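You operate a simulated robot arm through the tools that you are given. There is no shell and no other tool. Be economical: measure what you need, move in short steps, check, and stop when the job is done.

You are at the controls of a simulated robot arm. One attempt, no reset.

Task
Tilt the screen fully back, then pump 30 mL back from the trough bag through valves 20 and 1.
Fine: the mode is PUMP BACK; the run ends at DONE.

Only the result counts: the job must be done as asked and must still hold three seconds after the hand-in. Knocking over, shifting, dropping, spilling or breaking anything else fails it.

Robot
A 6-joint arm with a two-finger parallel gripper on a trunk, on a base that drives. Base frame: it is fixed to the floor where the robot stands at the start and does not move with it; the origin is under the middle of the robot, x ahead of it, y to its left, z up. Readings come in cm, degrees, newtons and seconds.
With the tool pointing down near the work surface it reaches from about 40 to 86 cm from the robot's upright axis, wherever it stands. Its first joint turns from -115.0 to 115.0 degrees. Places, roughly: valve five [80, 40, 120]; valve nine [80, 20, 120]; valve seven [80, 30, 120]; valve ten [90, 20, 120]; valve three [80, 50, 120]; valve twelve [90, 10, 110]; valve twenty-four [70, 50, 110]; valve twenty-one [80, 0, 90]; valve twenty-three [70, 50, 110]; valve twenty-two [80, -10, 90]. Payload 4.2 kg.
The tool frame sits at the grasp point between the pads (the TCP): z along the fingers, y along the line on which they close. The tips reach 2.3 cm beyond it. Largest opening 9.4 cm; finger width 3.8, thickness 1; the body of the gripper, 5.4 by 9.6 cm, starts 3.9 cm behind the TCP.
Orientation is that of the tool frame in the base frame, as [roll, pitch, yaw] about the fixed x, y, z axes, in that order (R = Rz(yaw) Ry(pitch) Rx(roll)). With the fingers straight down and closing along the base's y, the tool's x points along the base's -x, its y along +y and its z along -z.

Tools
- The arm moves only by the tool apply_moves. Its argument "series" is text: rows parted by semicolons, each of 7 numbers parted by spaces: the gripper command, from -1 (fully open) to 1 (shut), values between in proportion, then the shift along the tool's x, y, z in mm, then the turn, a rotation vector about the tool's x, y, z in degrees. In form: fingers tx ty tz ax ay az; .... A call has 1 to 20 rows; each row is the pose to reach, as a shift and turn from the pose commanded when the call began, along the tool's axes at that moment. Rows are played at 5 a second. More than 5 cm and 8.6 degrees between two rows, or a gripper value outside its range, and nothing of the call is played. A pose out of reach is approached as far as the arm can. The call stops where the force on the tool passes 70 N (or 10 N more than at its start, if that is more) or the arm is blocked; 0.2 s more then pass. Each finger travels about 10.8 cm/s and halts on what it meets, pressing with about 39 N; the grip force reading is that of the motor and also rises with nothing between the fingers. The clock runs only during rows and for 0.2 s after the last one: add rows that repeat a pose to give the fingers time. It gives the time, the measured TCP pose, the force on the tool (base axes), the opening and the grip force at its end, in the units of the frame above (readings bear some noise), with the torque about the TCP (base axes, N m) and any sound that the robot's microphone picked up, and new pictures: "views" is both (left out), scene, wrist or none.
- Cameras (640 x 400 px; columns grow to the right, rows downward): "scene" is now at [25.68, 17.49, 158.52]; the picture's right is [-0.03, -1.00, -0.00], its down [-0.41, 0.01, -0.91] and it looks along [0.91, -0.03, -0.41] (base axes); focal length 224 px, centre (320, 200). "wrist" rides on the gripper at [8.6, 1.6, -7.5] in the tool frame; the picture's right is [-0.18, 0.98, 0.00], its down [-0.58, -0.11, -0.81] and it looks along [-0.79, -0.15, 0.59] (tool axes); focal length 243 px, centre (320, 200). There is no depth. A picture from a camera that has moved, and an enlarged one, comes with that camera's place and axes in the base frame and with its lens. The place of the scene camera against the robot may be out by one fixed shift of up to 2.5 cm in any direction.
- move_column(by): slides the trunk up (or, below 0, down) by that many cm; the arm and the scene camera ride with it, the base frame stays. It gives what a move gives, with no picture.
- base_move(legs): drives the robot by 1 to 6 legs, each [ahead, turn to the left] in cm and degrees, along the robot's own axes; the way and the turn of a leg run together, so that a leg with both is an arc; at most 150 cm and 180 degrees a leg. The arm and the cameras ride along, it lands a little off, and it stops where it bumps. It gives what a move gives, and a new picture of the scene camera.
- aim_head(pan, tilt): turns the head with the scene camera to pan (to the left, within 80 degrees either way) and tilt (down, from -29 to 69), counted from straight ahead of the robot. It gives what a move gives, and a new picture of the scene camera.
- close_up(camera, box): a new picture of the part [left, top, right, bottom] of that camera's present view, enlarged. No time passes.
- finish_job(): hands the job in; it is judged then, once.

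Go step by step. Nothing tells you exact positions but the pictures and the camera data: compare them with the known pose of the tool, close in by small moves and look again before you grip or let go. The budget is 120 turns and 260 pictures, counting those below and the enlarged ones. Unless the task says otherwise, let go and move clear before handing in, and close with one line.

The tools are called as name(argument=value, ...) on one line, values as JSON. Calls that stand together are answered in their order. apply_moves: Moves the arm, as the interface text tells. Its arguments: {"type":"object","properties":{"series":{"type":"string"},"views":{"type":"string","enum":["both","scene","wrist","none"]}},"required":["series"]} The other tools are called the same way: move_column (by) slides the trunk up or down; base_move (legs) drives the base; aim_head (pan, tilt) turns the head that bears the scene camera; close_up (camera, box) takes an enlarged picture of a part of a camera's view; finish_job () hands the job in.

At the start:

```text
time: 0.0
tcp_pos: [57.95, -16.52, 150.0]
orientation: [-179.9, 0.0, -180.0]
ft_force: [0.4, -1.0, 0.6]
torque: [0.04, 0.05, -0.04]
opening: 9.39
grasp_force: 0.2
trunk travel left (down, up): [-92.5, 6.5]
robot x, y, heading: [0.23, 0.45, -0.0]
head pan, tilt: [-1.8, 24.3]
```

scene: 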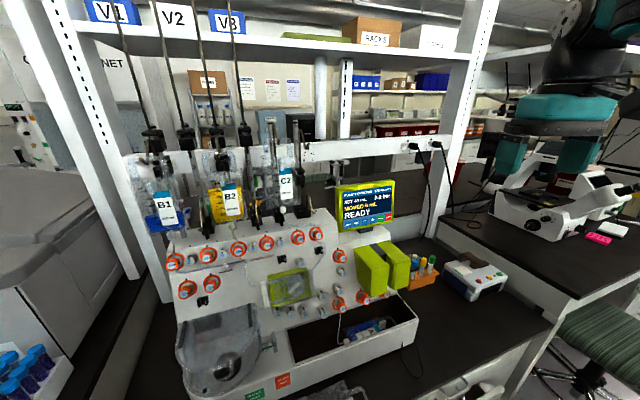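
wrist: 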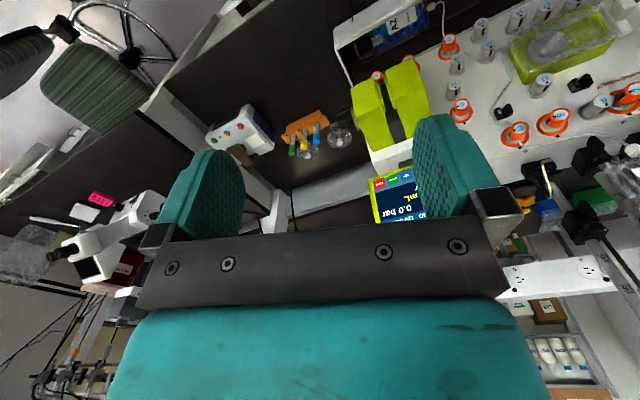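

I see the machine with valves, bags and a screen showing READY. I'll look closer at the screen, the valves and the trough.

close_up(camera="scene", box=[320, 170, 420, 240])

close_up(camera="scene", box=[150, 215, 350, 340])

close_up(camera="scene", box=[260, 230, 440, 350])

close_up(camera="scene", box=[120, 120, 320, 245])

close_up(camera="scene", box=[170, 290, 420, 400])

```text
5.71 times, centred on (370, 205) of scene
camera zoom: at [25.68, 17.49, 158.52], right [-0.03, -1.0, 0.0], down [-0.41, 0.01, -0.91], along [0.91, -0.03, -0.41], focal length 1281 px, centre (34, 171)
```

zoom: 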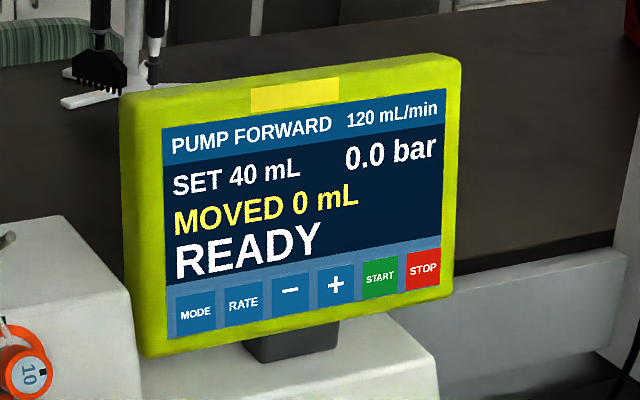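

```text
3.20 times, centred on (250, 278) of scene
camera zoom: at [25.68, 17.49, 158.52], right [-0.03, -1.0, 0.0], down [-0.41, 0.01, -0.91], along [0.91, -0.03, -0.41], focal length 717 px, centre (544, -48)
```

zoom: 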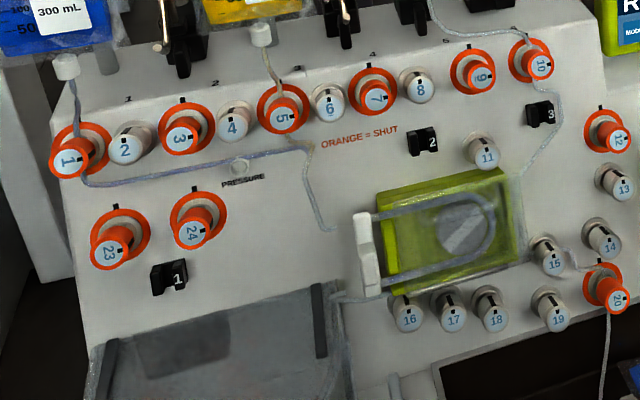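

```text
3.33 times, centred on (350, 290) of scene
camera zoom: at [25.68, 17.49, 158.52], right [-0.03, -1.0, 0.0], down [-0.41, 0.01, -0.91], along [0.91, -0.03, -0.41], focal length 747 px, centre (220, -100)
```

zoom: 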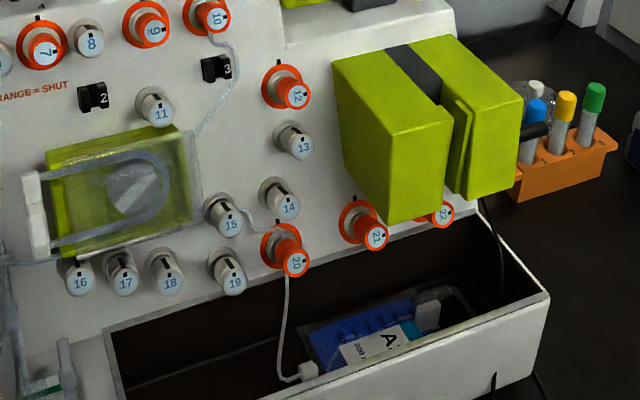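

```text
3.20 times, centred on (220, 182) of scene
camera zoom: at [25.68, 17.49, 158.52], right [-0.03, -1.0, 0.0], down [-0.41, 0.01, -0.91], along [0.91, -0.03, -0.41], focal length 717 px, centre (640, 256)
```

zoom: 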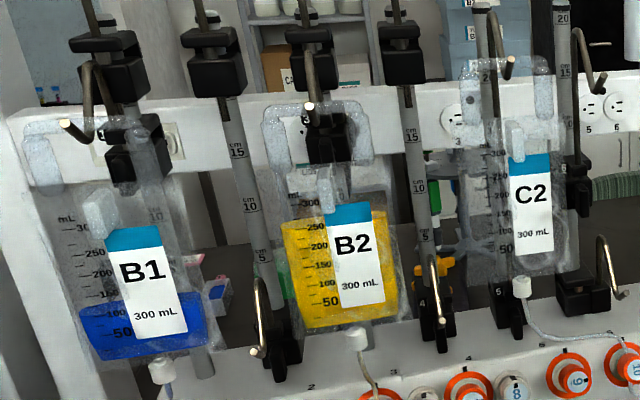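

```text
2.56 times, centred on (295, 345) of scene
camera zoom: at [25.68, 17.49, 158.52], right [-0.03, -1.0, 0.0], down [-0.41, 0.01, -0.91], along [0.91, -0.03, -0.41], focal length 574 px, centre (384, -171)
```

zoom: 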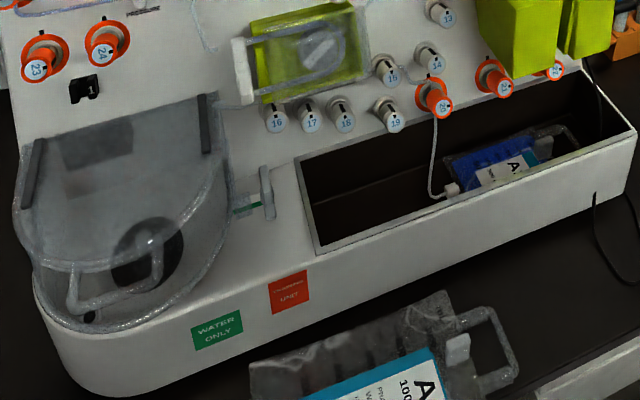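

The bag in the trough feeds valve 20, and B1 hangs above valve 1. I'll zoom in on those valves and their marks.

close_up(camera="scene", box=[155, 240, 219, 280])

close_up(camera="scene", box=[310, 280, 374, 320])

close_up(camera="scene", box=[250, 260, 330, 310])

close_up(camera="wrist", box=[330, 0, 640, 194])

close_up(camera="wrist", box=[330, 130, 490, 230])

```text
10.00 times, centred on (187, 260) of scene
camera zoom: at [25.68, 17.49, 158.52], right [-0.03, -1.0, 0.0], down [-0.41, 0.01, -0.91], along [0.91, -0.03, -0.41], focal length 2241 px, centre (1650, -400)
```

zoom: 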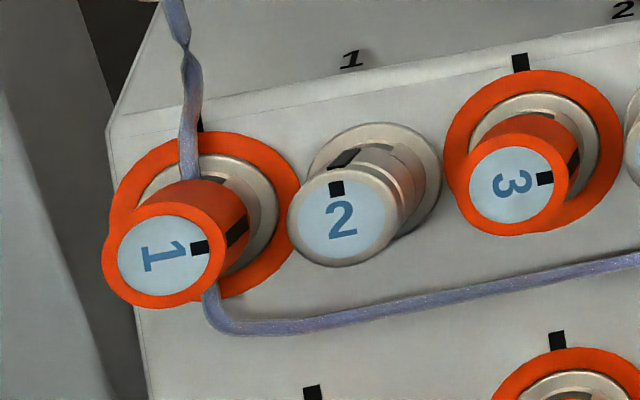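

```text
10.00 times, centred on (342, 300) of scene
camera zoom: at [25.68, 17.49, 158.52], right [-0.03, -1.0, 0.0], down [-0.41, 0.01, -0.91], along [0.91, -0.03, -0.41], focal length 2241 px, centre (100, -800)
```

zoom: 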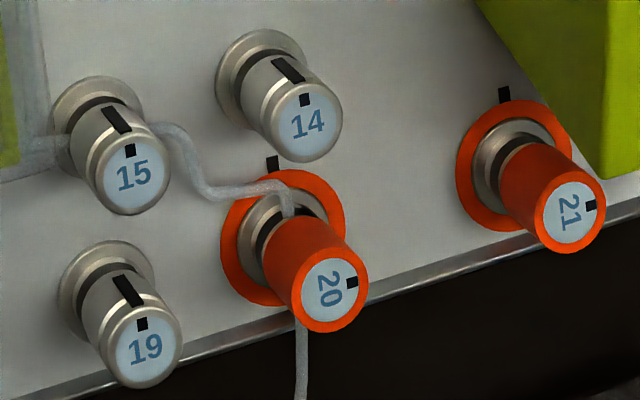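

```text
8.00 times, centred on (290, 285) of scene
camera zoom: at [25.68, 17.49, 158.52], right [-0.03, -1.0, 0.0], down [-0.41, 0.01, -0.91], along [0.91, -0.03, -0.41], focal length 1793 px, centre (560, -480)
```

zoom: 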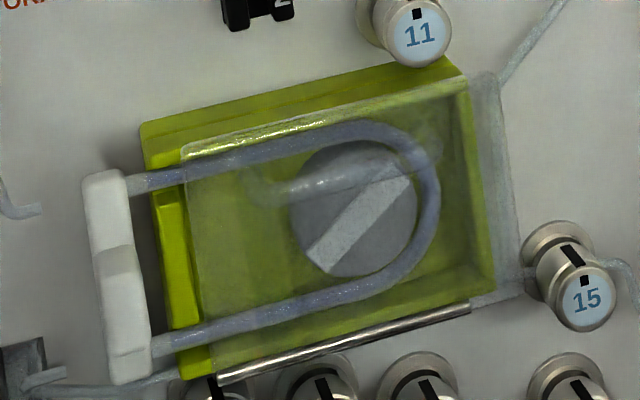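

```text
2.06 times, centred on (485, 97) of wrist
camera zoom: at [49.37, -14.94, 157.35], right [0.18, 0.98, 0.0], down [0.58, -0.11, 0.81], along [0.79, -0.15, -0.59], focal length 500 px, centre (-20, 412)
```

zoom: 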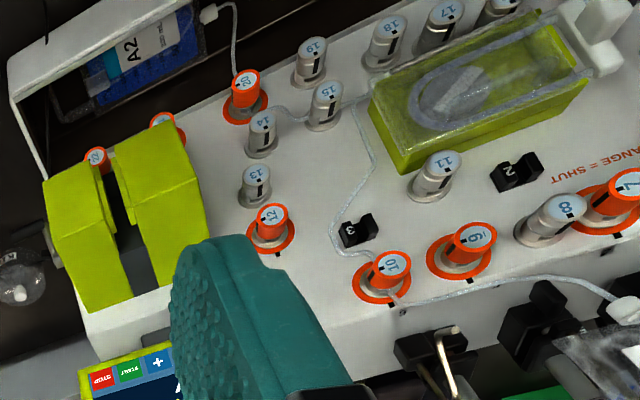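

```text
4.00 times, centred on (410, 180) of wrist
camera zoom: at [49.37, -14.94, 157.35], right [0.18, 0.98, 0.0], down [0.58, -0.11, 0.81], along [0.79, -0.15, -0.59], focal length 970 px, centre (-40, 280)
```

zoom: 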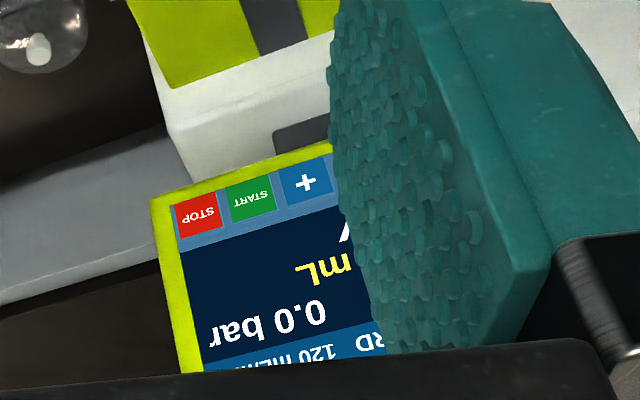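

Shut means the knob mark points right and open means it points up, so each of the two valves needs a 90° counter-clockwise turn. I'll lower the trunk to get a second viewpoint for stereo.

move_column(by=-20)

aim_head(pan=0, tilt=15)

close_up(camera="scene", box=[120, 140, 360, 290])

close_up(camera="scene", box=[300, 130, 460, 230])

```text
time: 2.2
tcp_pos: [57.97, -16.61, 129.84]
orientation: [-180.0, 0.0, -179.9]
ft_force: [0.1, -0.4, 0.3]
torque: [-0.03, 0.03, -0.04]
opening: 9.41
grasp_force: 0.1
trunk travel left (down, up): [-72.5, 26.5]
robot x, y, heading: [-0.23, -0.34, -0.2]
head pan, tilt: [-1.8, 24.3]
```

```text
time: 2.9
tcp_pos: [57.94, -16.56, 129.82]
orientation: [-180.0, 0.0, 180.0]
ft_force: [0.1, 0.1, -0.4]
torque: [-0.01, 0.0, 0.02]
opening: 9.39
grasp_force: 0.1
trunk travel left (down, up): [-72.5, 26.5]
robot x, y, heading: [0.22, -0.05, 0.1]
head pan, tilt: [0.0, 15.0]
camera scene: at [25.8, 17.78, 140.02], right [0.0, -1.0, 0.0], down [-0.26, 0.0, -0.97], along [0.97, 0.0, -0.26], focal length 224 px, centre (320, 200)
```

scene: 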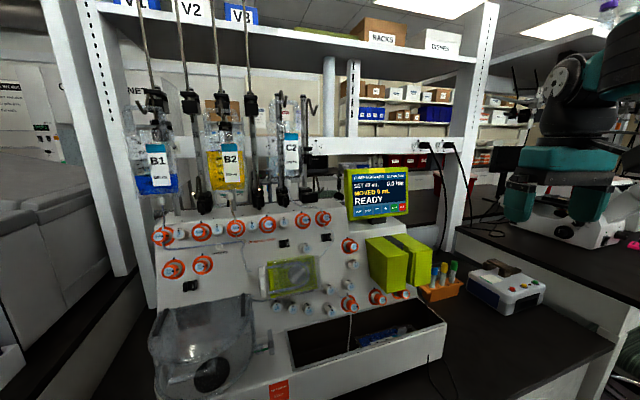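

```text
2.67 times, centred on (240, 215) of scene
camera zoom: at [25.8, 17.78, 140.02], right [0.0, -1.0, 0.0], down [-0.26, 0.0, -0.97], along [0.97, 0.0, -0.26], focal length 598 px, centre (533, 160)
```

zoom: 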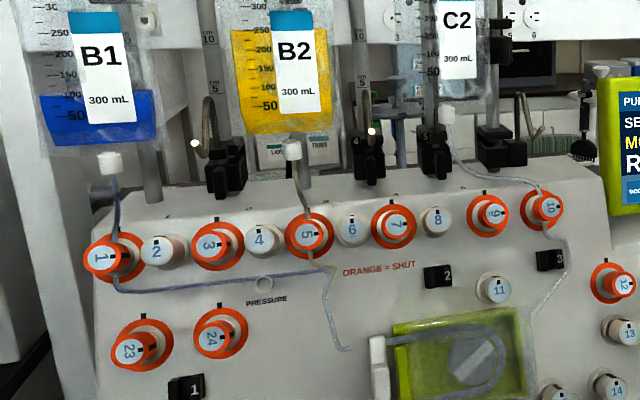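

```text
4.00 times, centred on (380, 180) of scene
camera zoom: at [25.8, 17.78, 140.02], right [0.0, -1.0, 0.0], down [-0.26, 0.0, -0.97], along [0.97, 0.0, -0.26], focal length 896 px, centre (80, 280)
```

zoom: 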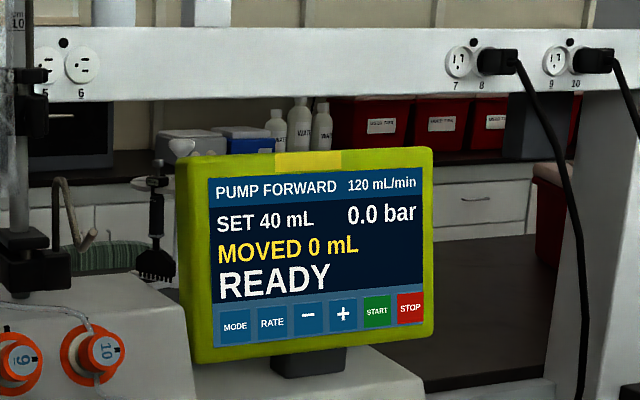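

To calibrate the scene camera's offset, I'll zoom in on the gripper, whose pose is known.

close_up(camera="scene", box=[490, 130, 630, 240])

close_up(camera="wrist", box=[320, 0, 640, 200])

```text
3.64 times, centred on (560, 185) of scene
camera zoom: at [25.8, 17.78, 140.02], right [0.0, -1.0, 0.0], down [-0.26, 0.0, -0.97], along [0.97, 0.0, -0.26], focal length 815 px, centre (-553, 254)
```

zoom: 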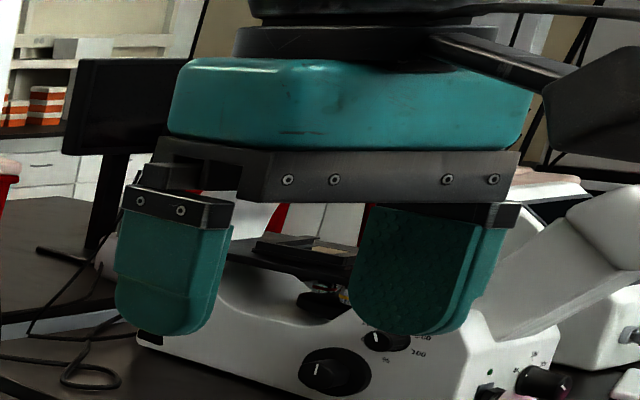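

```text
2.00 times, centred on (480, 100) of wrist
camera zoom: at [49.37, -14.94, 137.35], right [0.18, 0.98, 0.0], down [0.58, -0.11, 0.81], along [0.79, -0.15, -0.59], focal length 485 px, centre (0, 400)
```

zoom: 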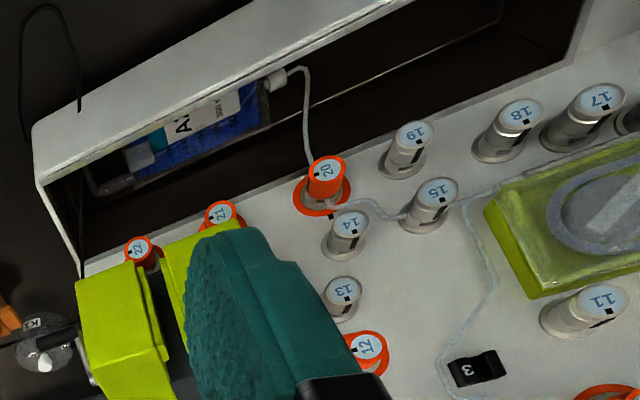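

close_up(camera="scene", box=[310, 235, 420, 315])

close_up(camera="scene", box=[140, 215, 250, 285])

```text
5.00 times, centred on (365, 275) of scene
camera zoom: at [25.8, 17.78, 140.02], right [0.0, -1.0, 0.0], down [-0.26, 0.0, -0.97], along [0.97, 0.0, -0.26], focal length 1121 px, centre (95, -175)
```

zoom: 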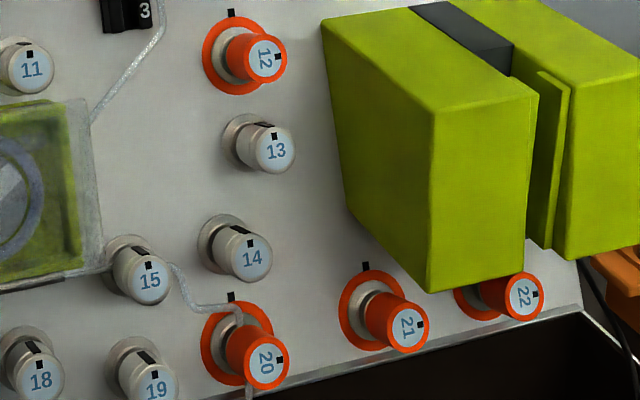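

```text
5.71 times, centred on (195, 250) of scene
camera zoom: at [25.8, 17.78, 140.02], right [0.0, -1.0, 0.0], down [-0.26, 0.0, -0.97], along [0.97, 0.0, -0.26], focal length 1281 px, centre (1034, -86)
```

zoom: 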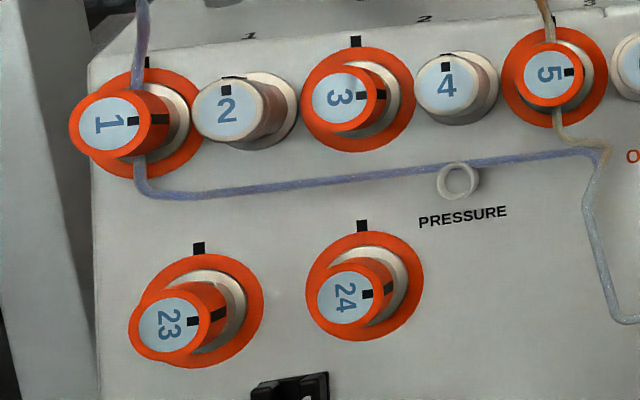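

The knob axes rise about 23° and the machine is yawed about 19.5°, so valve 20 is near [79, 10, 93.5] and valve 1 near [73.5, 56, 118]. I'll tip the tool to face the panel.

apply_moves(series="-1 0 0 0 0 -8.4 0; -1 0 0 0 0 -16.8 0; -1 0 0 0 0 -25.2 0; -1 0 0 0 0 -33.6 0; -1 0 0 0 0 -42 0; -1 0 0 0 0 -50.4 0; -1 0 0 0 0 -58.8 0; -1 0 0 0 0 -67 0; -1 0 0 0 0 -67 0", views="scene")

apply_moves(series="-1 0 0 0 -6 0 -2.54; -1 0 0 0 -12 0 -5.08; -1 0 0 0 -17.95 0 -7.62; -1 0 0 0 -17.95 0 -7.62", views="both")

```text
time: 4.9
tcp_pos: [59.34, -17.36, 129.26]
orientation: [-179.8, 67.1, -179.8]
ft_force: [-0.2, -0.2, 0.1]
torque: [0.0, -0.02, 0.0]
opening: 9.39
grasp_force: 0.0
out of reach, approached as far as the arm can: row 6, 7, 8, 9
trunk travel left (down, up): [-72.5, 26.5]
robot x, y, heading: [0.3, -0.26, -0.1]
head pan, tilt: [0.0, 15.0]
camera scene: at [25.79, 17.78, 140.03], right [0.0, -1.0, 0.0], down [-0.26, 0.0, -0.97], along [0.97, 0.0, -0.26], focal length 224 px, centre (320, 200)
```

scene: 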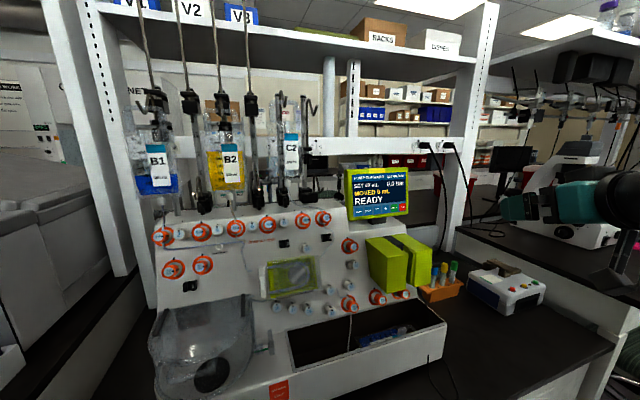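

```text
time: 5.9
tcp_pos: [59.38, -17.48, 129.43]
orientation: [-179.8, 67.0, -160.1]
ft_force: [-0.7, -1.4, 0.2]
torque: [-0.02, 0.0, 0.02]
opening: 9.42
grasp_force: 0.1
trunk travel left (down, up): [-72.5, 26.5]
robot x, y, heading: [-0.46, 0.08, -0.0]
head pan, tilt: [0.0, 15.0]
camera scene: at [25.79, 17.79, 140.03], right [0.0, -1.0, 0.0], down [-0.26, 0.0, -0.97], along [0.97, 0.0, -0.26], focal length 224 px, centre (320, 200)
camera wrist: at [49.21, -19.29, 124.27], right [-0.26, 0.95, 0.17], down [-0.45, -0.27, 0.85], along [0.85, 0.15, 0.5], focal length 243 px, centre (320, 200)
```

scene: 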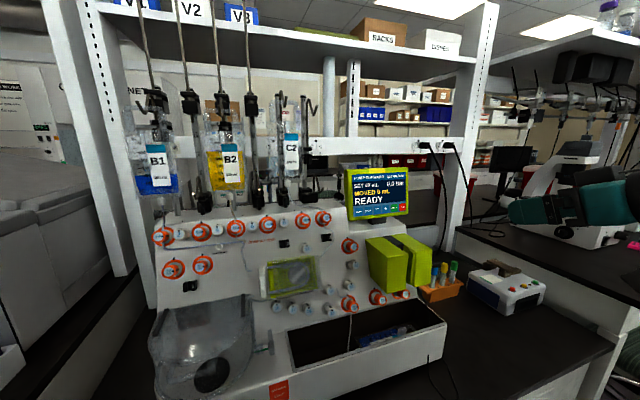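
wrist: 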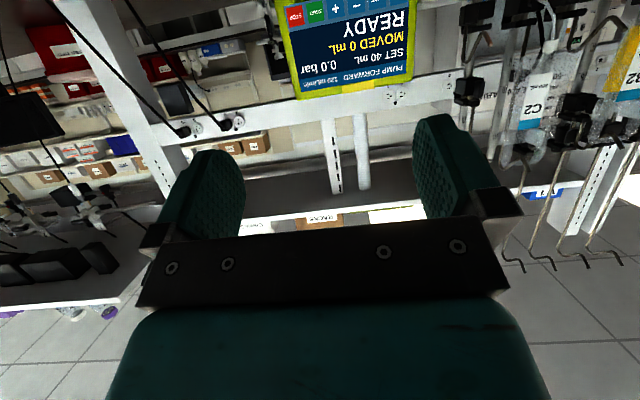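

The screen's top centre is near [97.9, 0.6, 131]. I'll close the fingers and stop about 4 cm in front of its top bezel.

apply_moves(series="1 -22 5 40; 1 0 0 0 0 0 0", views="none")

apply_moves(series="1 -22 5 40 0 0 0; 1 -44 10 80 0 0 0; 1 -66 15 120 0 0 0; 1 -88 20 161 0 0 0; 1 -110 25 201 0 0 0; 1 -132 30 241 0 0 0; 1 -154 34 282 0 0 0; 1 -176 39 322 0 0 0; 1 -176 39 322 0 0 0", views="both")

```text
refused: a row must be a list of 7 entries
```

```text
time: 7.9
tcp_pos: [92.37, -1.36, 132.65]
orientation: [-179.9, 67.0, -160.4]
ft_force: [-0.5, 0.4, 0.6]
torque: [0.01, -0.05, -0.01]
opening: 0.0
grasp_force: 38.7
trunk travel left (down, up): [-72.5, 26.5]
robot x, y, heading: [-0.07, -0.16, 0.0]
head pan, tilt: [0.0, 15.0]
camera scene: at [25.79, 17.78, 140.03], right [0.0, -1.0, 0.0], down [-0.26, 0.0, -0.97], along [0.97, 0.0, -0.26], focal length 224 px, centre (320, 200)
camera wrist: at [82.3, -3.35, 127.71], right [-0.26, 0.95, 0.17], down [-0.45, -0.27, 0.85], along [0.86, 0.15, 0.5], focal length 243 px, centre (320, 200)
```

scene: 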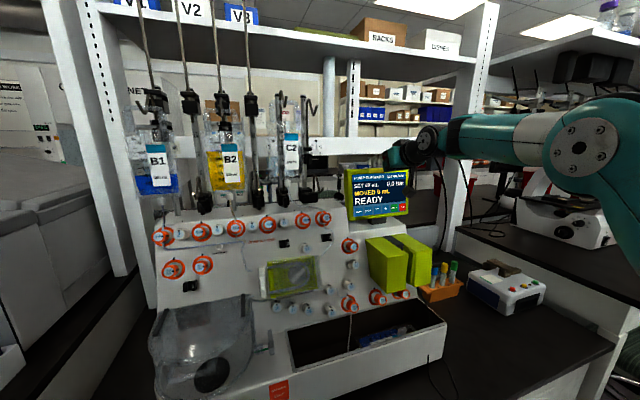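
wrist: 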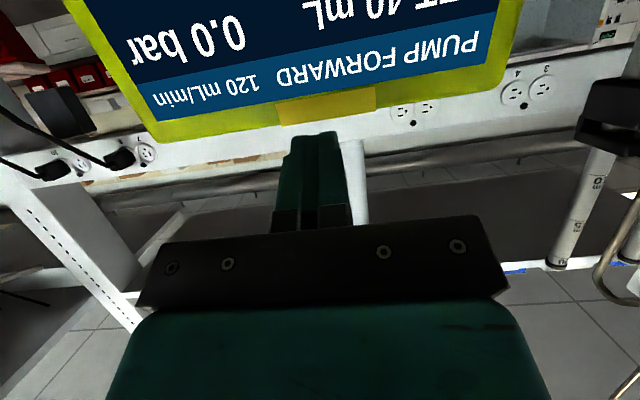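

The fingers are lined up with the tape at the top of the bezel. I'll advance gently until contact.

apply_moves(series="1 -4 3 10 0 0 0; 1 -6 5 20 0 0 0; 1 -6 5 30 0 0 0; 1 -6 5 35 0 0 0; 1 -6 5 40 0 0 0; 1 -6 5 40 0 0 0", views="wrist")

```text
time: 9.3
tcp_pos: [95.94, 0.26, 131.86]
orientation: [-179.9, 67.0, -160.3]
ft_force: [-1.2, -0.9, 0.9]
torque: [-0.01, 0.01, -0.06]
opening: 0.0
grasp_force: 38.6
trunk travel left (down, up): [-72.5, 26.5]
robot x, y, heading: [-0.12, 0.45, 0.2]
head pan, tilt: [0.0, 15.0]
camera wrist: at [85.78, -1.65, 126.86], right [-0.26, 0.95, 0.17], down [-0.45, -0.27, 0.85], along [0.85, 0.15, 0.5], focal length 243 px, centre (320, 200)
```

wrist: 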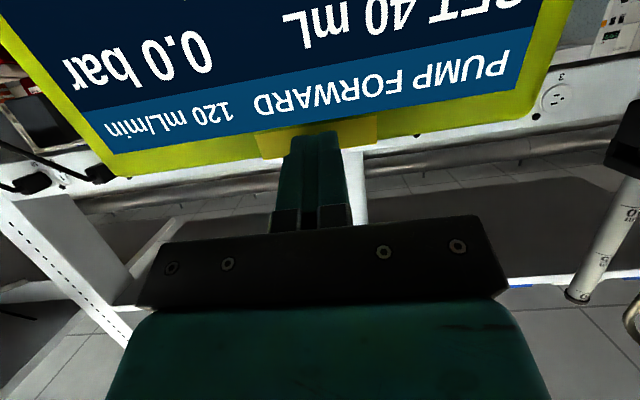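

apply_moves(series="1 -2 0 5 0 0 0; 1 -3 0 10 0 0 0; 1 -4 0 15 0 0 0; 1 -4 0 20 0 0 0; 1 -4 0 20 0 0 0", views="both")

```text
time: 10.5
tcp_pos: [97.89, 0.85, 131.59]
orientation: [-179.8, 67.1, -160.3]
ft_force: [-0.8, -0.2, 5.0]
torque: [-0.03, -0.1, 0.0]
opening: 0.01
grasp_force: 38.8
trunk travel left (down, up): [-72.5, 26.5]
robot x, y, heading: [-0.12, -0.42, -0.1]
head pan, tilt: [0.0, 15.0]
camera scene: at [25.77, 17.78, 140.04], right [0.0, -1.0, 0.0], down [-0.26, 0.0, -0.97], along [0.97, 0.0, -0.26], focal length 224 px, centre (320, 200)
camera wrist: at [87.7, -1.02, 126.55], right [-0.26, 0.95, 0.17], down [-0.45, -0.27, 0.85], along [0.85, 0.15, 0.5], focal length 243 px, centre (320, 200)
```

scene: 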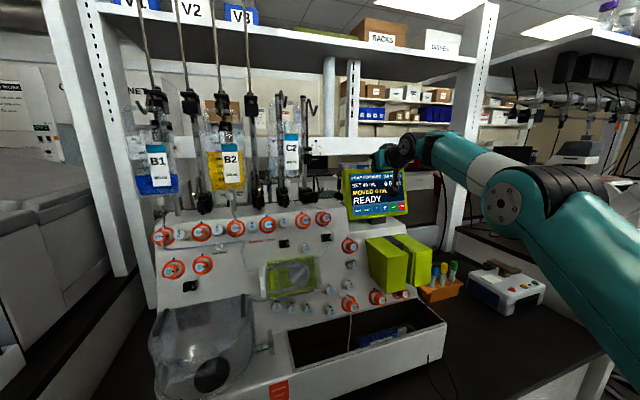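
wrist: 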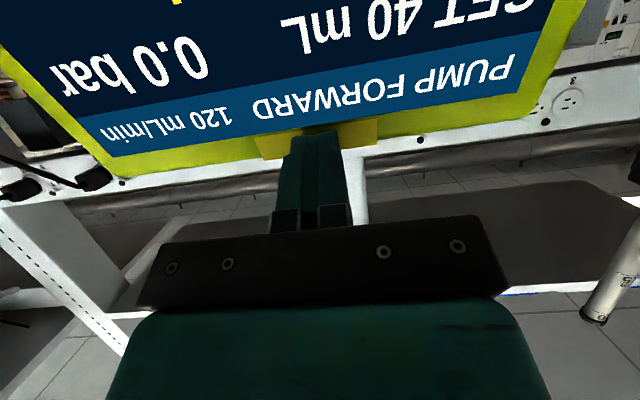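

Contact has started and the screen is beginning to tilt. I'll keep pushing back.

apply_moves(series="1 0 0 5 0 0 0; 1 0 0 10 0 0 0; 1 0 0 15 0 0 0; 1 0 0 20 0 0 0; 1 0 0 25 0 0 0; 1 0 0 30 0 0 0; 1 0 0 30 0 0 0", views="both")

```text
time: 12.1
tcp_pos: [99.5, 1.51, 130.39]
orientation: [-179.8, 67.0, -160.3]
ft_force: [-1.6, -0.9, 5.1]
torque: [-0.04, -0.05, -0.03]
opening: 0.03
grasp_force: 39.5
out of reach, approached as far as the arm can: row 5, 6, 7
trunk travel left (down, up): [-72.5, 26.5]
robot x, y, heading: [-0.28, -0.07, 0.3]
head pan, tilt: [0.0, 15.0]
camera scene: at [25.76, 17.78, 140.04], right [0.0, -1.0, 0.0], down [-0.26, 0.0, -0.97], along [0.97, 0.0, -0.26], focal length 224 px, centre (320, 200)
camera wrist: at [89.32, -0.39, 125.23], right [-0.26, 0.95, 0.17], down [-0.45, -0.27, 0.85], along [0.85, 0.15, 0.5], focal length 243 px, centre (320, 200)
```

scene: 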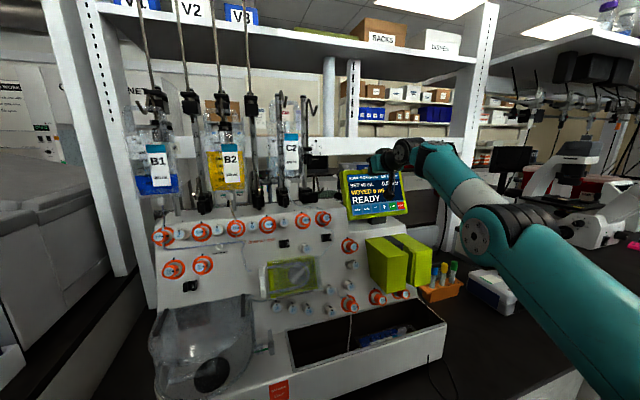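
wrist: 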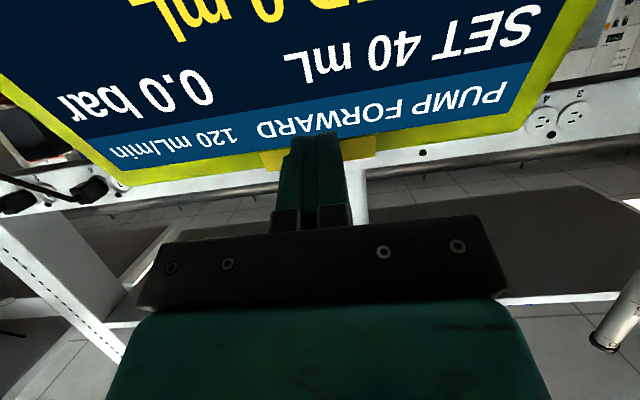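

The screen is tilting back, but the arm ran out of reach. I'll back off, then look down to see whether the base can drive forward.

apply_moves(series="1 0 0 -20 0 0 0; 1 0 0 -50 0 0 0; 1 0 0 -90 0 0 0; 1 0 0 -90 0 0 0", views="none")

aim_head(pan=0, tilt=65)

```text
time: 13.1
tcp_pos: [91.66, -1.27, 134.01]
orientation: [-179.7, 67.0, -160.3]
ft_force: [1.0, -0.6, 0.2]
torque: [0.0, 0.0, 0.0]
opening: 0.0
grasp_force: 39.4
trunk travel left (down, up): [-72.5, 26.5]
robot x, y, heading: [0.23, 0.12, -0.1]
head pan, tilt: [0.0, 15.0]
```

```text
time: 14.3
tcp_pos: [91.64, -1.33, 134.03]
orientation: [-179.8, 66.9, -160.3]
ft_force: [0.2, 0.3, 0.1]
torque: [-0.03, -0.02, -0.01]
opening: 0.0
grasp_force: 38.9
trunk travel left (down, up): [-72.5, 26.5]
robot x, y, heading: [-0.01, 0.22, 0.1]
head pan, tilt: [0.0, 65.0]
camera scene: at [22.53, 17.78, 132.85], right [0.0, -1.0, 0.0], down [-0.91, 0.0, -0.42], along [0.42, 0.0, -0.91], focal length 224 px, centre (320, 200)
```

scene: 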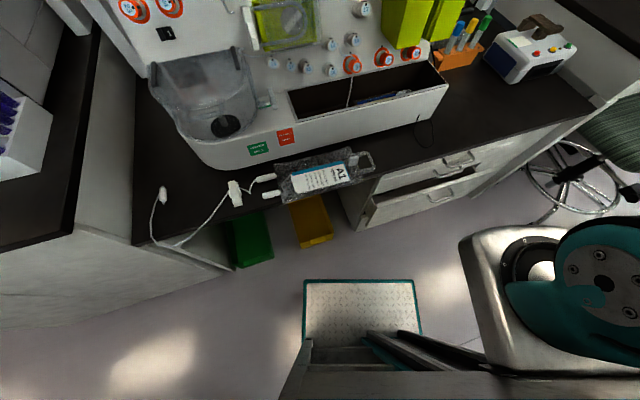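

There is room ahead, with about 12 cm before the open drawer. I'll retract the arm a bit more and drive forward 8 cm.

apply_moves(series="1 0 0 -40 0 0 0; 1 0 0 -80 0 0 0; 1 0 0 -120 0 0 0; 1 0 0 -120 0 0 0", views="none")

base_move(legs=[[8, 0]])

aim_head(pan=-20, tilt=25)

close_up(camera="scene", box=[200, 80, 360, 180])

```text
time: 15.3
tcp_pos: [81.18, -4.95, 138.68]
orientation: [-179.8, 66.9, -160.3]
ft_force: [-0.2, -0.2, -0.3]
torque: [-0.01, -0.02, -0.02]
opening: 0.0
grasp_force: 39.0
trunk travel left (down, up): [-72.5, 26.5]
robot x, y, heading: [0.1, 0.29, -0.3]
head pan, tilt: [0.0, 65.0]
```

```text
time: 16.3
tcp_pos: [89.34, -5.01, 138.53]
orientation: [-179.8, 67.0, -160.3]
ft_force: [0.4, -0.5, -0.5]
torque: [0.02, 0.04, -0.02]
opening: 0.01
grasp_force: 39.0
trunk travel left (down, up): [-72.5, 26.5]
robot x, y, heading: [8.35, -0.04, 0.2]
head pan, tilt: [0.0, 65.0]
camera scene: at [30.66, 17.78, 132.85], right [0.0, -1.0, 0.0], down [-0.91, 0.0, -0.42], along [0.42, 0.0, -0.91], focal length 224 px, centre (320, 200)
```

scene: 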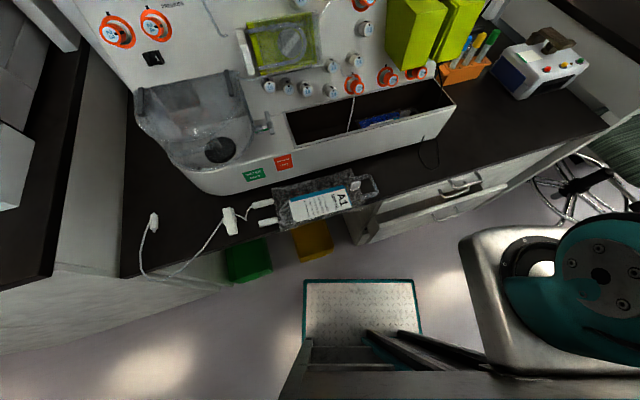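

```text
time: 17.4
tcp_pos: [89.19, -5.06, 138.55]
orientation: [-179.9, 66.9, -160.3]
ft_force: [0.3, 0.8, -0.7]
torque: [0.01, 0.02, -0.01]
opening: 0.02
grasp_force: 38.6
trunk travel left (down, up): [-72.5, 26.5]
robot x, y, heading: [8.29, -0.05, 0.1]
head pan, tilt: [-20.0, 25.0]
camera scene: at [33.25, 14.63, 138.4], right [-0.34, -0.94, 0.0], down [-0.4, 0.14, -0.91], along [0.85, -0.31, -0.42], focal length 224 px, centre (320, 200)
```

scene: 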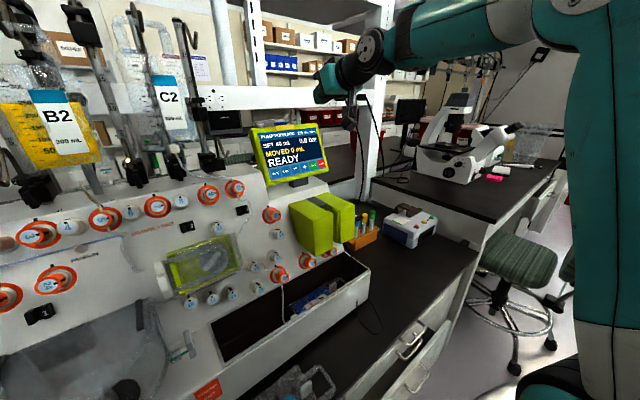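

```text
4.00 times, centred on (280, 130) of scene
camera zoom: at [33.25, 14.63, 138.4], right [-0.34, -0.94, 0.0], down [-0.4, 0.14, -0.91], along [0.85, -0.31, -0.42], focal length 896 px, centre (480, 480)
```

zoom: 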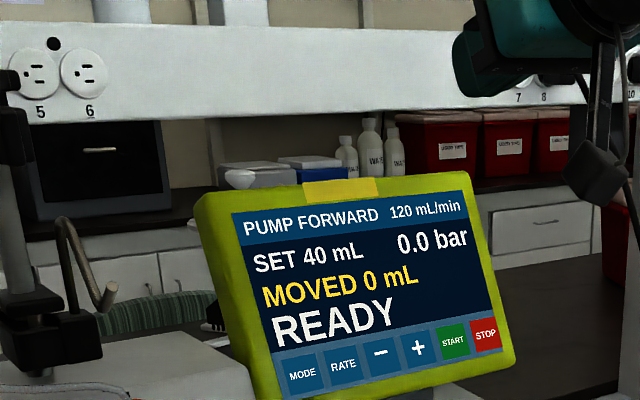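

The screen holds its partial tilt. I'll go back to the top bezel and push on.

apply_moves(series="1 10 9 36 0 0 0; 1 20 18 72 0 0 0; 1 31 27 107 0 0 0; 1 31 27 117 0 0 0; 1 31 27 127 0 0 0; 1 31 27 132 0 0 0; 1 31 27 137 0 0 0; 1 31 27 142 0 0 0; 1 31 27 147 0 0 0; 1 31 27 152 0 0 0; 1 31 27 152 0 0 0", views="both")

close_up(camera="scene", box=[200, 80, 360, 180])

```text
time: 19.8
tcp_pos: [100.48, 1.91, 129.79]
orientation: [-179.8, 66.9, -160.4]
ft_force: [-0.5, -0.5, 3.3]
torque: [-0.07, -0.04, -0.01]
opening: 0.0
grasp_force: 38.9
trunk travel left (down, up): [-72.5, 26.5]
robot x, y, heading: [8.51, -0.22, 0.1]
head pan, tilt: [-20.0, 25.0]
camera scene: at [33.23, 14.62, 138.41], right [-0.34, -0.94, 0.0], down [-0.4, 0.14, -0.91], along [0.85, -0.31, -0.42], focal length 224 px, centre (320, 200)
camera wrist: at [90.25, -0.06, 124.77], right [-0.26, 0.95, 0.17], down [-0.45, -0.27, 0.85], along [0.85, 0.15, 0.5], focal length 243 px, centre (320, 200)
```

scene: 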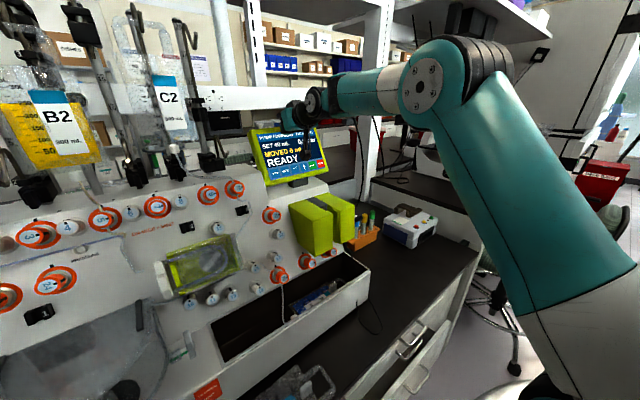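
wrist: 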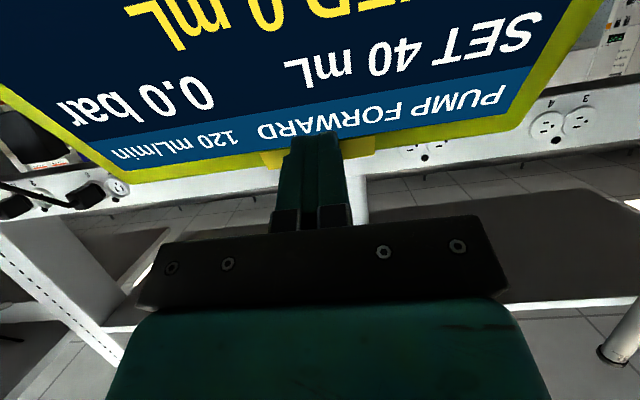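

```text
4.00 times, centred on (280, 130) of scene
camera zoom: at [33.23, 14.62, 138.41], right [-0.34, -0.94, 0.0], down [-0.4, 0.14, -0.91], along [0.85, -0.31, -0.42], focal length 896 px, centre (480, 480)
```

zoom: 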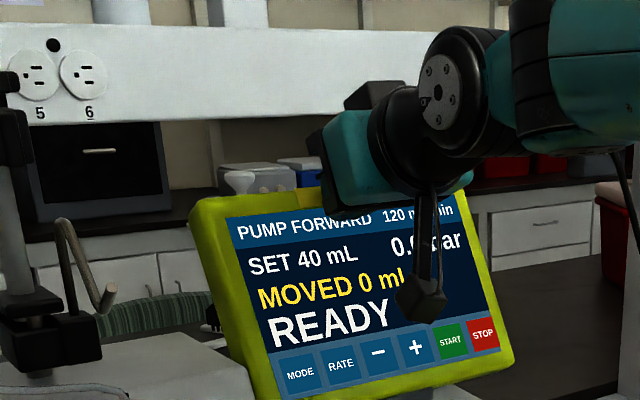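

apply_moves(series="1 0 0 5 0 0 0; 1 0 0 10 0 0 0; 1 0 0 15 0 0 0; 1 0 0 20 0 0 0; 1 0 0 25 0 0 0; 1 0 0 30 0 0 0; 1 0 0 30 0 0 0", views="wrist")

close_up(camera="scene", box=[200, 80, 360, 180])

```text
time: 21.0
tcp_pos: [101.96, 2.37, 129.83]
orientation: [-179.4, 67.5, -160.0]
ft_force: [-37.2, -7.1, 14.3]
torque: [-0.22, 0.78, 0.08]
opening: 0.0
grasp_force: 39.0
trunk travel left (down, up): [-72.5, 26.5]
robot x, y, heading: [7.93, 0.42, -0.0]
head pan, tilt: [-20.0, 25.0]
stopped in row 6: the force on the tool passed its limit at 85 N (the readings are from after the stop); the commanded pose is now the measured one
camera wrist: at [91.79, 0.43, 124.55], right [-0.26, 0.95, 0.17], down [-0.46, -0.27, 0.85], along [0.85, 0.15, 0.51], focal length 243 px, centre (320, 200)
```

wrist: 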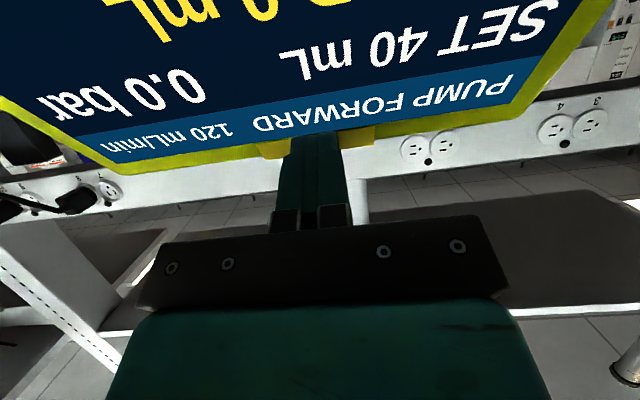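

```text
4.00 times, centred on (280, 130) of scene
camera zoom: at [32.9, 14.52, 138.48], right [-0.34, -0.94, 0.0], down [-0.39, 0.15, -0.91], along [0.85, -0.31, -0.42], focal length 896 px, centre (480, 480)
```

zoom: 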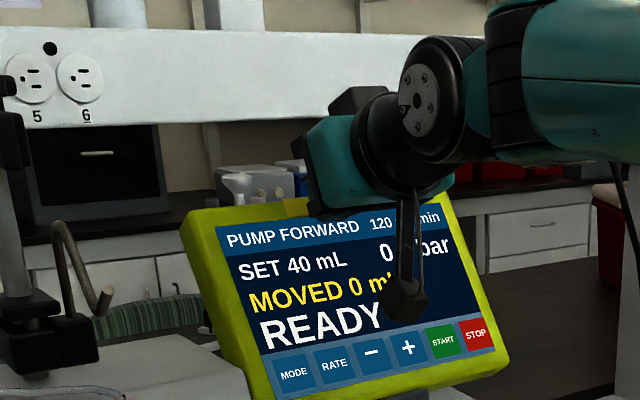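

The push met a hard end stop, so the screen should be fully back. I'll retract and look again.

apply_moves(series="1 0 0 -20 0 0 0; 1 0 0 -60 0 0 0; 1 0 0 -100 0 0 0; 1 0 0 -140 0 0 0; 1 0 0 -140 0 0 0", views="wrist")

aim_head(pan=0, tilt=20)

close_up(camera="scene", box=[320, 130, 480, 230])

```text
time: 22.2
tcp_pos: [90.07, -1.77, 134.57]
orientation: [-179.7, 67.0, -160.1]
ft_force: [-0.5, 1.7, -0.3]
torque: [-0.01, -0.02, -0.03]
opening: 0.01
grasp_force: 39.0
trunk travel left (down, up): [-72.5, 26.5]
robot x, y, heading: [7.53, 0.02, 0.1]
head pan, tilt: [-20.0, 25.0]
camera wrist: at [79.75, -3.67, 129.53], right [-0.26, 0.95, 0.17], down [-0.45, -0.27, 0.85], along [0.85, 0.15, 0.5], focal length 243 px, centre (320, 200)
```

wrist: 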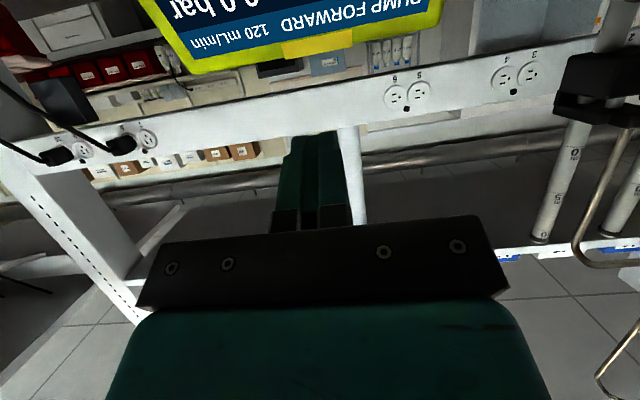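

```text
time: 23.0
tcp_pos: [89.97, -1.82, 134.58]
orientation: [-179.7, 67.1, -160.2]
ft_force: [0.9, 0.8, -0.3]
torque: [-0.01, 0.06, 0.0]
opening: 0.0
grasp_force: 39.0
trunk travel left (down, up): [-72.5, 26.5]
robot x, y, heading: [8.1, 0.1, -0.1]
head pan, tilt: [0.0, 20.0]
camera scene: at [33.88, 17.73, 139.21], right [0.0, -1.0, 0.0], down [-0.34, 0.0, -0.94], along [0.94, 0.0, -0.34], focal length 224 px, centre (320, 200)
```

scene: 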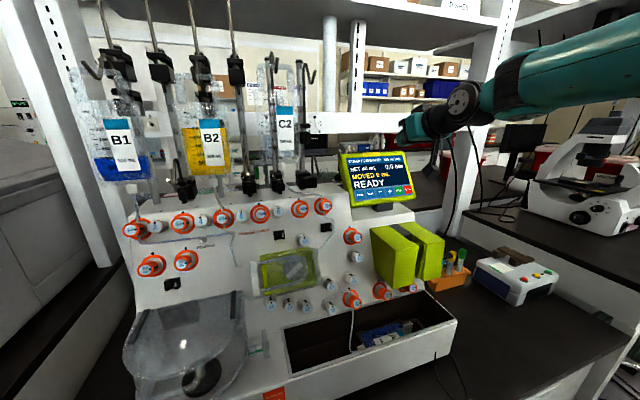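

```text
4.00 times, centred on (400, 180) of scene
camera zoom: at [33.88, 17.73, 139.21], right [0.0, -1.0, 0.0], down [-0.34, 0.0, -0.94], along [0.94, 0.0, -0.34], focal length 896 px, centre (0, 280)
```

zoom: 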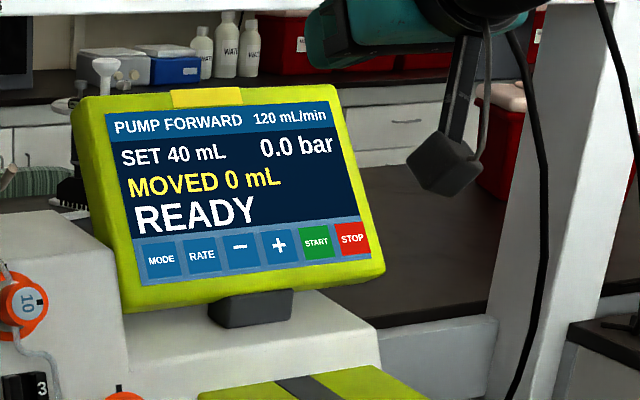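

The screen looks fully tilted and holds. Next is valve 20: I'll retract, back the base up 10 cm, and roll the gripper so its camera stays clear.

apply_moves(series="1 0 0 -40 0 0 0; 1 0 0 -80 0 0 0; 1 0 0 -100 0 0 0; 1 0 0 -100 0 0 0", views="none")

base_move(legs=[[-10, 0]])

apply_moves(series="0.04 0 0 0 0 0 8.5; 0.04 0 0 0 0 0 17; 0.04 0 0 0 0 0 25.5; 0.04 0 0 0 0 0 34; 0.04 0 0 0 0 0 42.5; 0.04 0 0 0 0 0 51; 0.04 0 0 0 0 0 59.5; 0.04 0 0 0 0 0 68; 0.04 0 0 0 0 0 76.5; 0.04 0 0 0 0 0 85; 0.04 0 0 0 0 0 93.5; 0.04 0 0 0 0 0 102; 0.04 0 0 0 0 0 110.5; 0.04 0 0 0 0 0 119; 0.04 0 0 0 0 0 127.5; 0.04 0 0 0 0 0 136; 0.04 0 0 0 0 0 144.5; 0.04 0 0 0 0 0 153; 0.04 0 0 0 0 0 161.5; 0.04 0 0 0 0 0 170", views="both")

```text
time: 24.0
tcp_pos: [81.33, -4.78, 138.52]
orientation: [-179.7, 67.0, -160.3]
ft_force: [-1.1, 0.4, -0.2]
torque: [0.0, 0.0, -0.02]
opening: 0.03
grasp_force: 38.6
trunk travel left (down, up): [-72.5, 26.5]
robot x, y, heading: [7.96, 0.0, 0.0]
head pan, tilt: [0.0, 20.0]
```

```text
time: 25.2
tcp_pos: [71.4, -4.79, 138.42]
orientation: [-179.7, 67.2, -160.1]
ft_force: [-0.1, 0.2, 0.7]
torque: [0.0, -0.02, 0.0]
opening: 0.01
grasp_force: 38.8
trunk travel left (down, up): [-72.5, 26.5]
robot x, y, heading: [-1.81, 0.19, -0.0]
head pan, tilt: [0.0, 20.0]
camera scene: at [23.63, 17.79, 139.21], right [0.0, -1.0, 0.0], down [-0.34, 0.0, -0.94], along [0.94, 0.0, -0.34], focal length 224 px, centre (320, 200)
```

scene: 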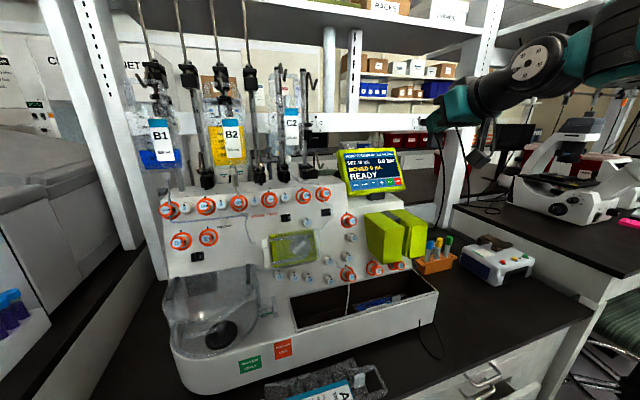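

```text
time: 29.4
tcp_pos: [71.27, -4.61, 138.57]
orientation: [157.6, -65.1, 43.9]
ft_force: [0.0, -0.8, 0.2]
torque: [0.02, -0.01, -0.01]
opening: 4.53
grasp_force: 0.1
trunk travel left (down, up): [-72.5, 26.5]
robot x, y, heading: [-1.98, 0.31, -0.0]
head pan, tilt: [0.0, 20.0]
camera scene: at [23.62, 17.79, 139.21], right [0.0, -1.0, 0.0], down [-0.34, 0.0, -0.94], along [0.94, 0.0, -0.34], focal length 224 px, centre (320, 200)
camera wrist: at [68.06, -5.97, 149.6], right [0.33, -0.94, -0.01], down [-0.92, -0.32, -0.23], along [0.21, 0.08, -0.97], focal length 243 px, centre (320, 200)
```

scene: 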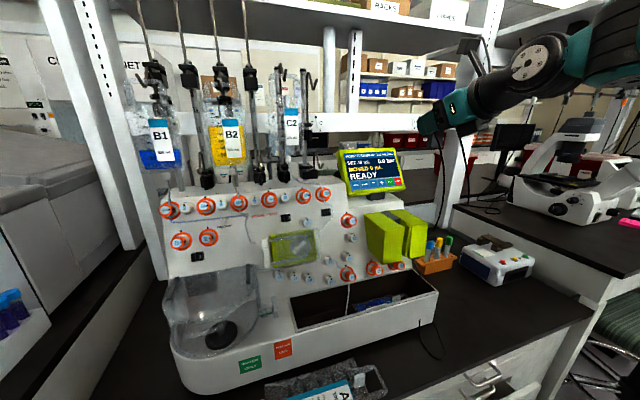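
wrist: 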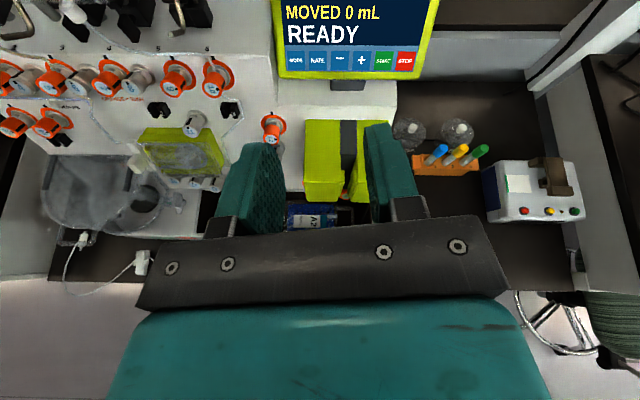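

The camera now looks down from above the fingers, which is a useful view. I'll move left, then down to a staging point in front of valve 20.

apply_moves(series="0.04 -10 -39 4 0 0 0; 0.04 -20 -78 8 0 0 0; 0.04 -30 -117 13 0 0 0; 0.04 -40 -156 17 0 0 0; 0.04 -50 -193 21 0 0 0; 0.04 -88 -195 38 0 0 0; 0.04 -126 -197 56 0 0 0; 0.04 -164 -198 73 0 0 0; 0.04 -202 -200 90 0 0 0; 0.04 -240 -202 108 0 0 0; 0.04 -278 -203 125 0 0 0; 0.04 -316 -205 142 0 0 0; 0.04 -316 -205 142 0 0 0", views="both")

```text
time: 32.2
tcp_pos: [66.63, 7.17, 101.37]
orientation: [157.6, -65.1, 44.4]
ft_force: [0.2, 0.2, -0.2]
torque: [-0.01, 0.02, 0.01]
opening: 4.53
grasp_force: 0.1
out of reach, approached as far as the arm can: row 5, 6, 7, 8, 9, 10, 11, 12, 13
trunk travel left (down, up): [-72.5, 26.5]
robot x, y, heading: [-2.08, -0.08, -0.4]
head pan, tilt: [0.0, 20.0]
camera scene: at [23.61, 17.79, 139.22], right [0.0, -1.0, 0.0], down [-0.34, 0.0, -0.94], along [0.94, 0.0, -0.34], focal length 224 px, centre (320, 200)
camera wrist: at [63.49, 5.91, 112.33], right [0.34, -0.94, -0.01], down [-0.92, -0.33, -0.23], along [0.21, 0.09, -0.97], focal length 243 px, centre (320, 200)
```

scene: 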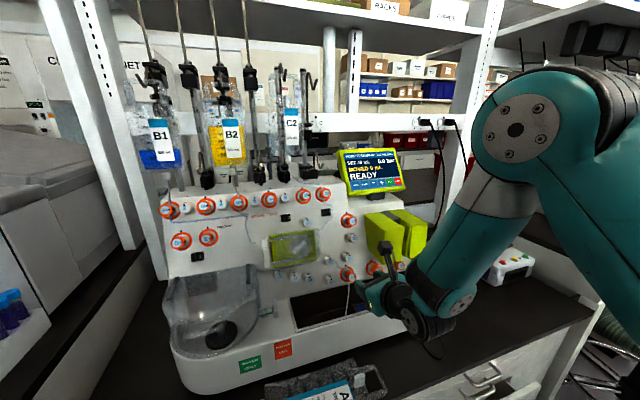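
wrist: 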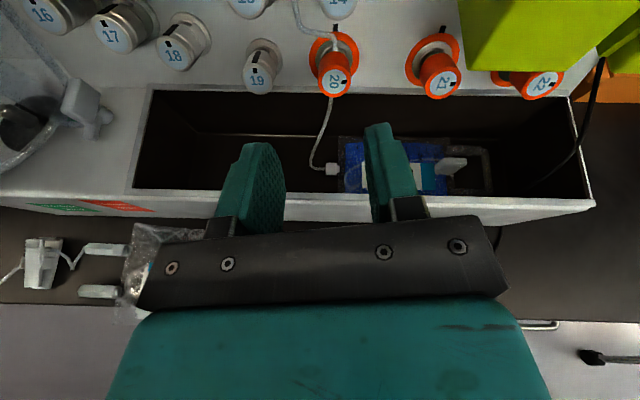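

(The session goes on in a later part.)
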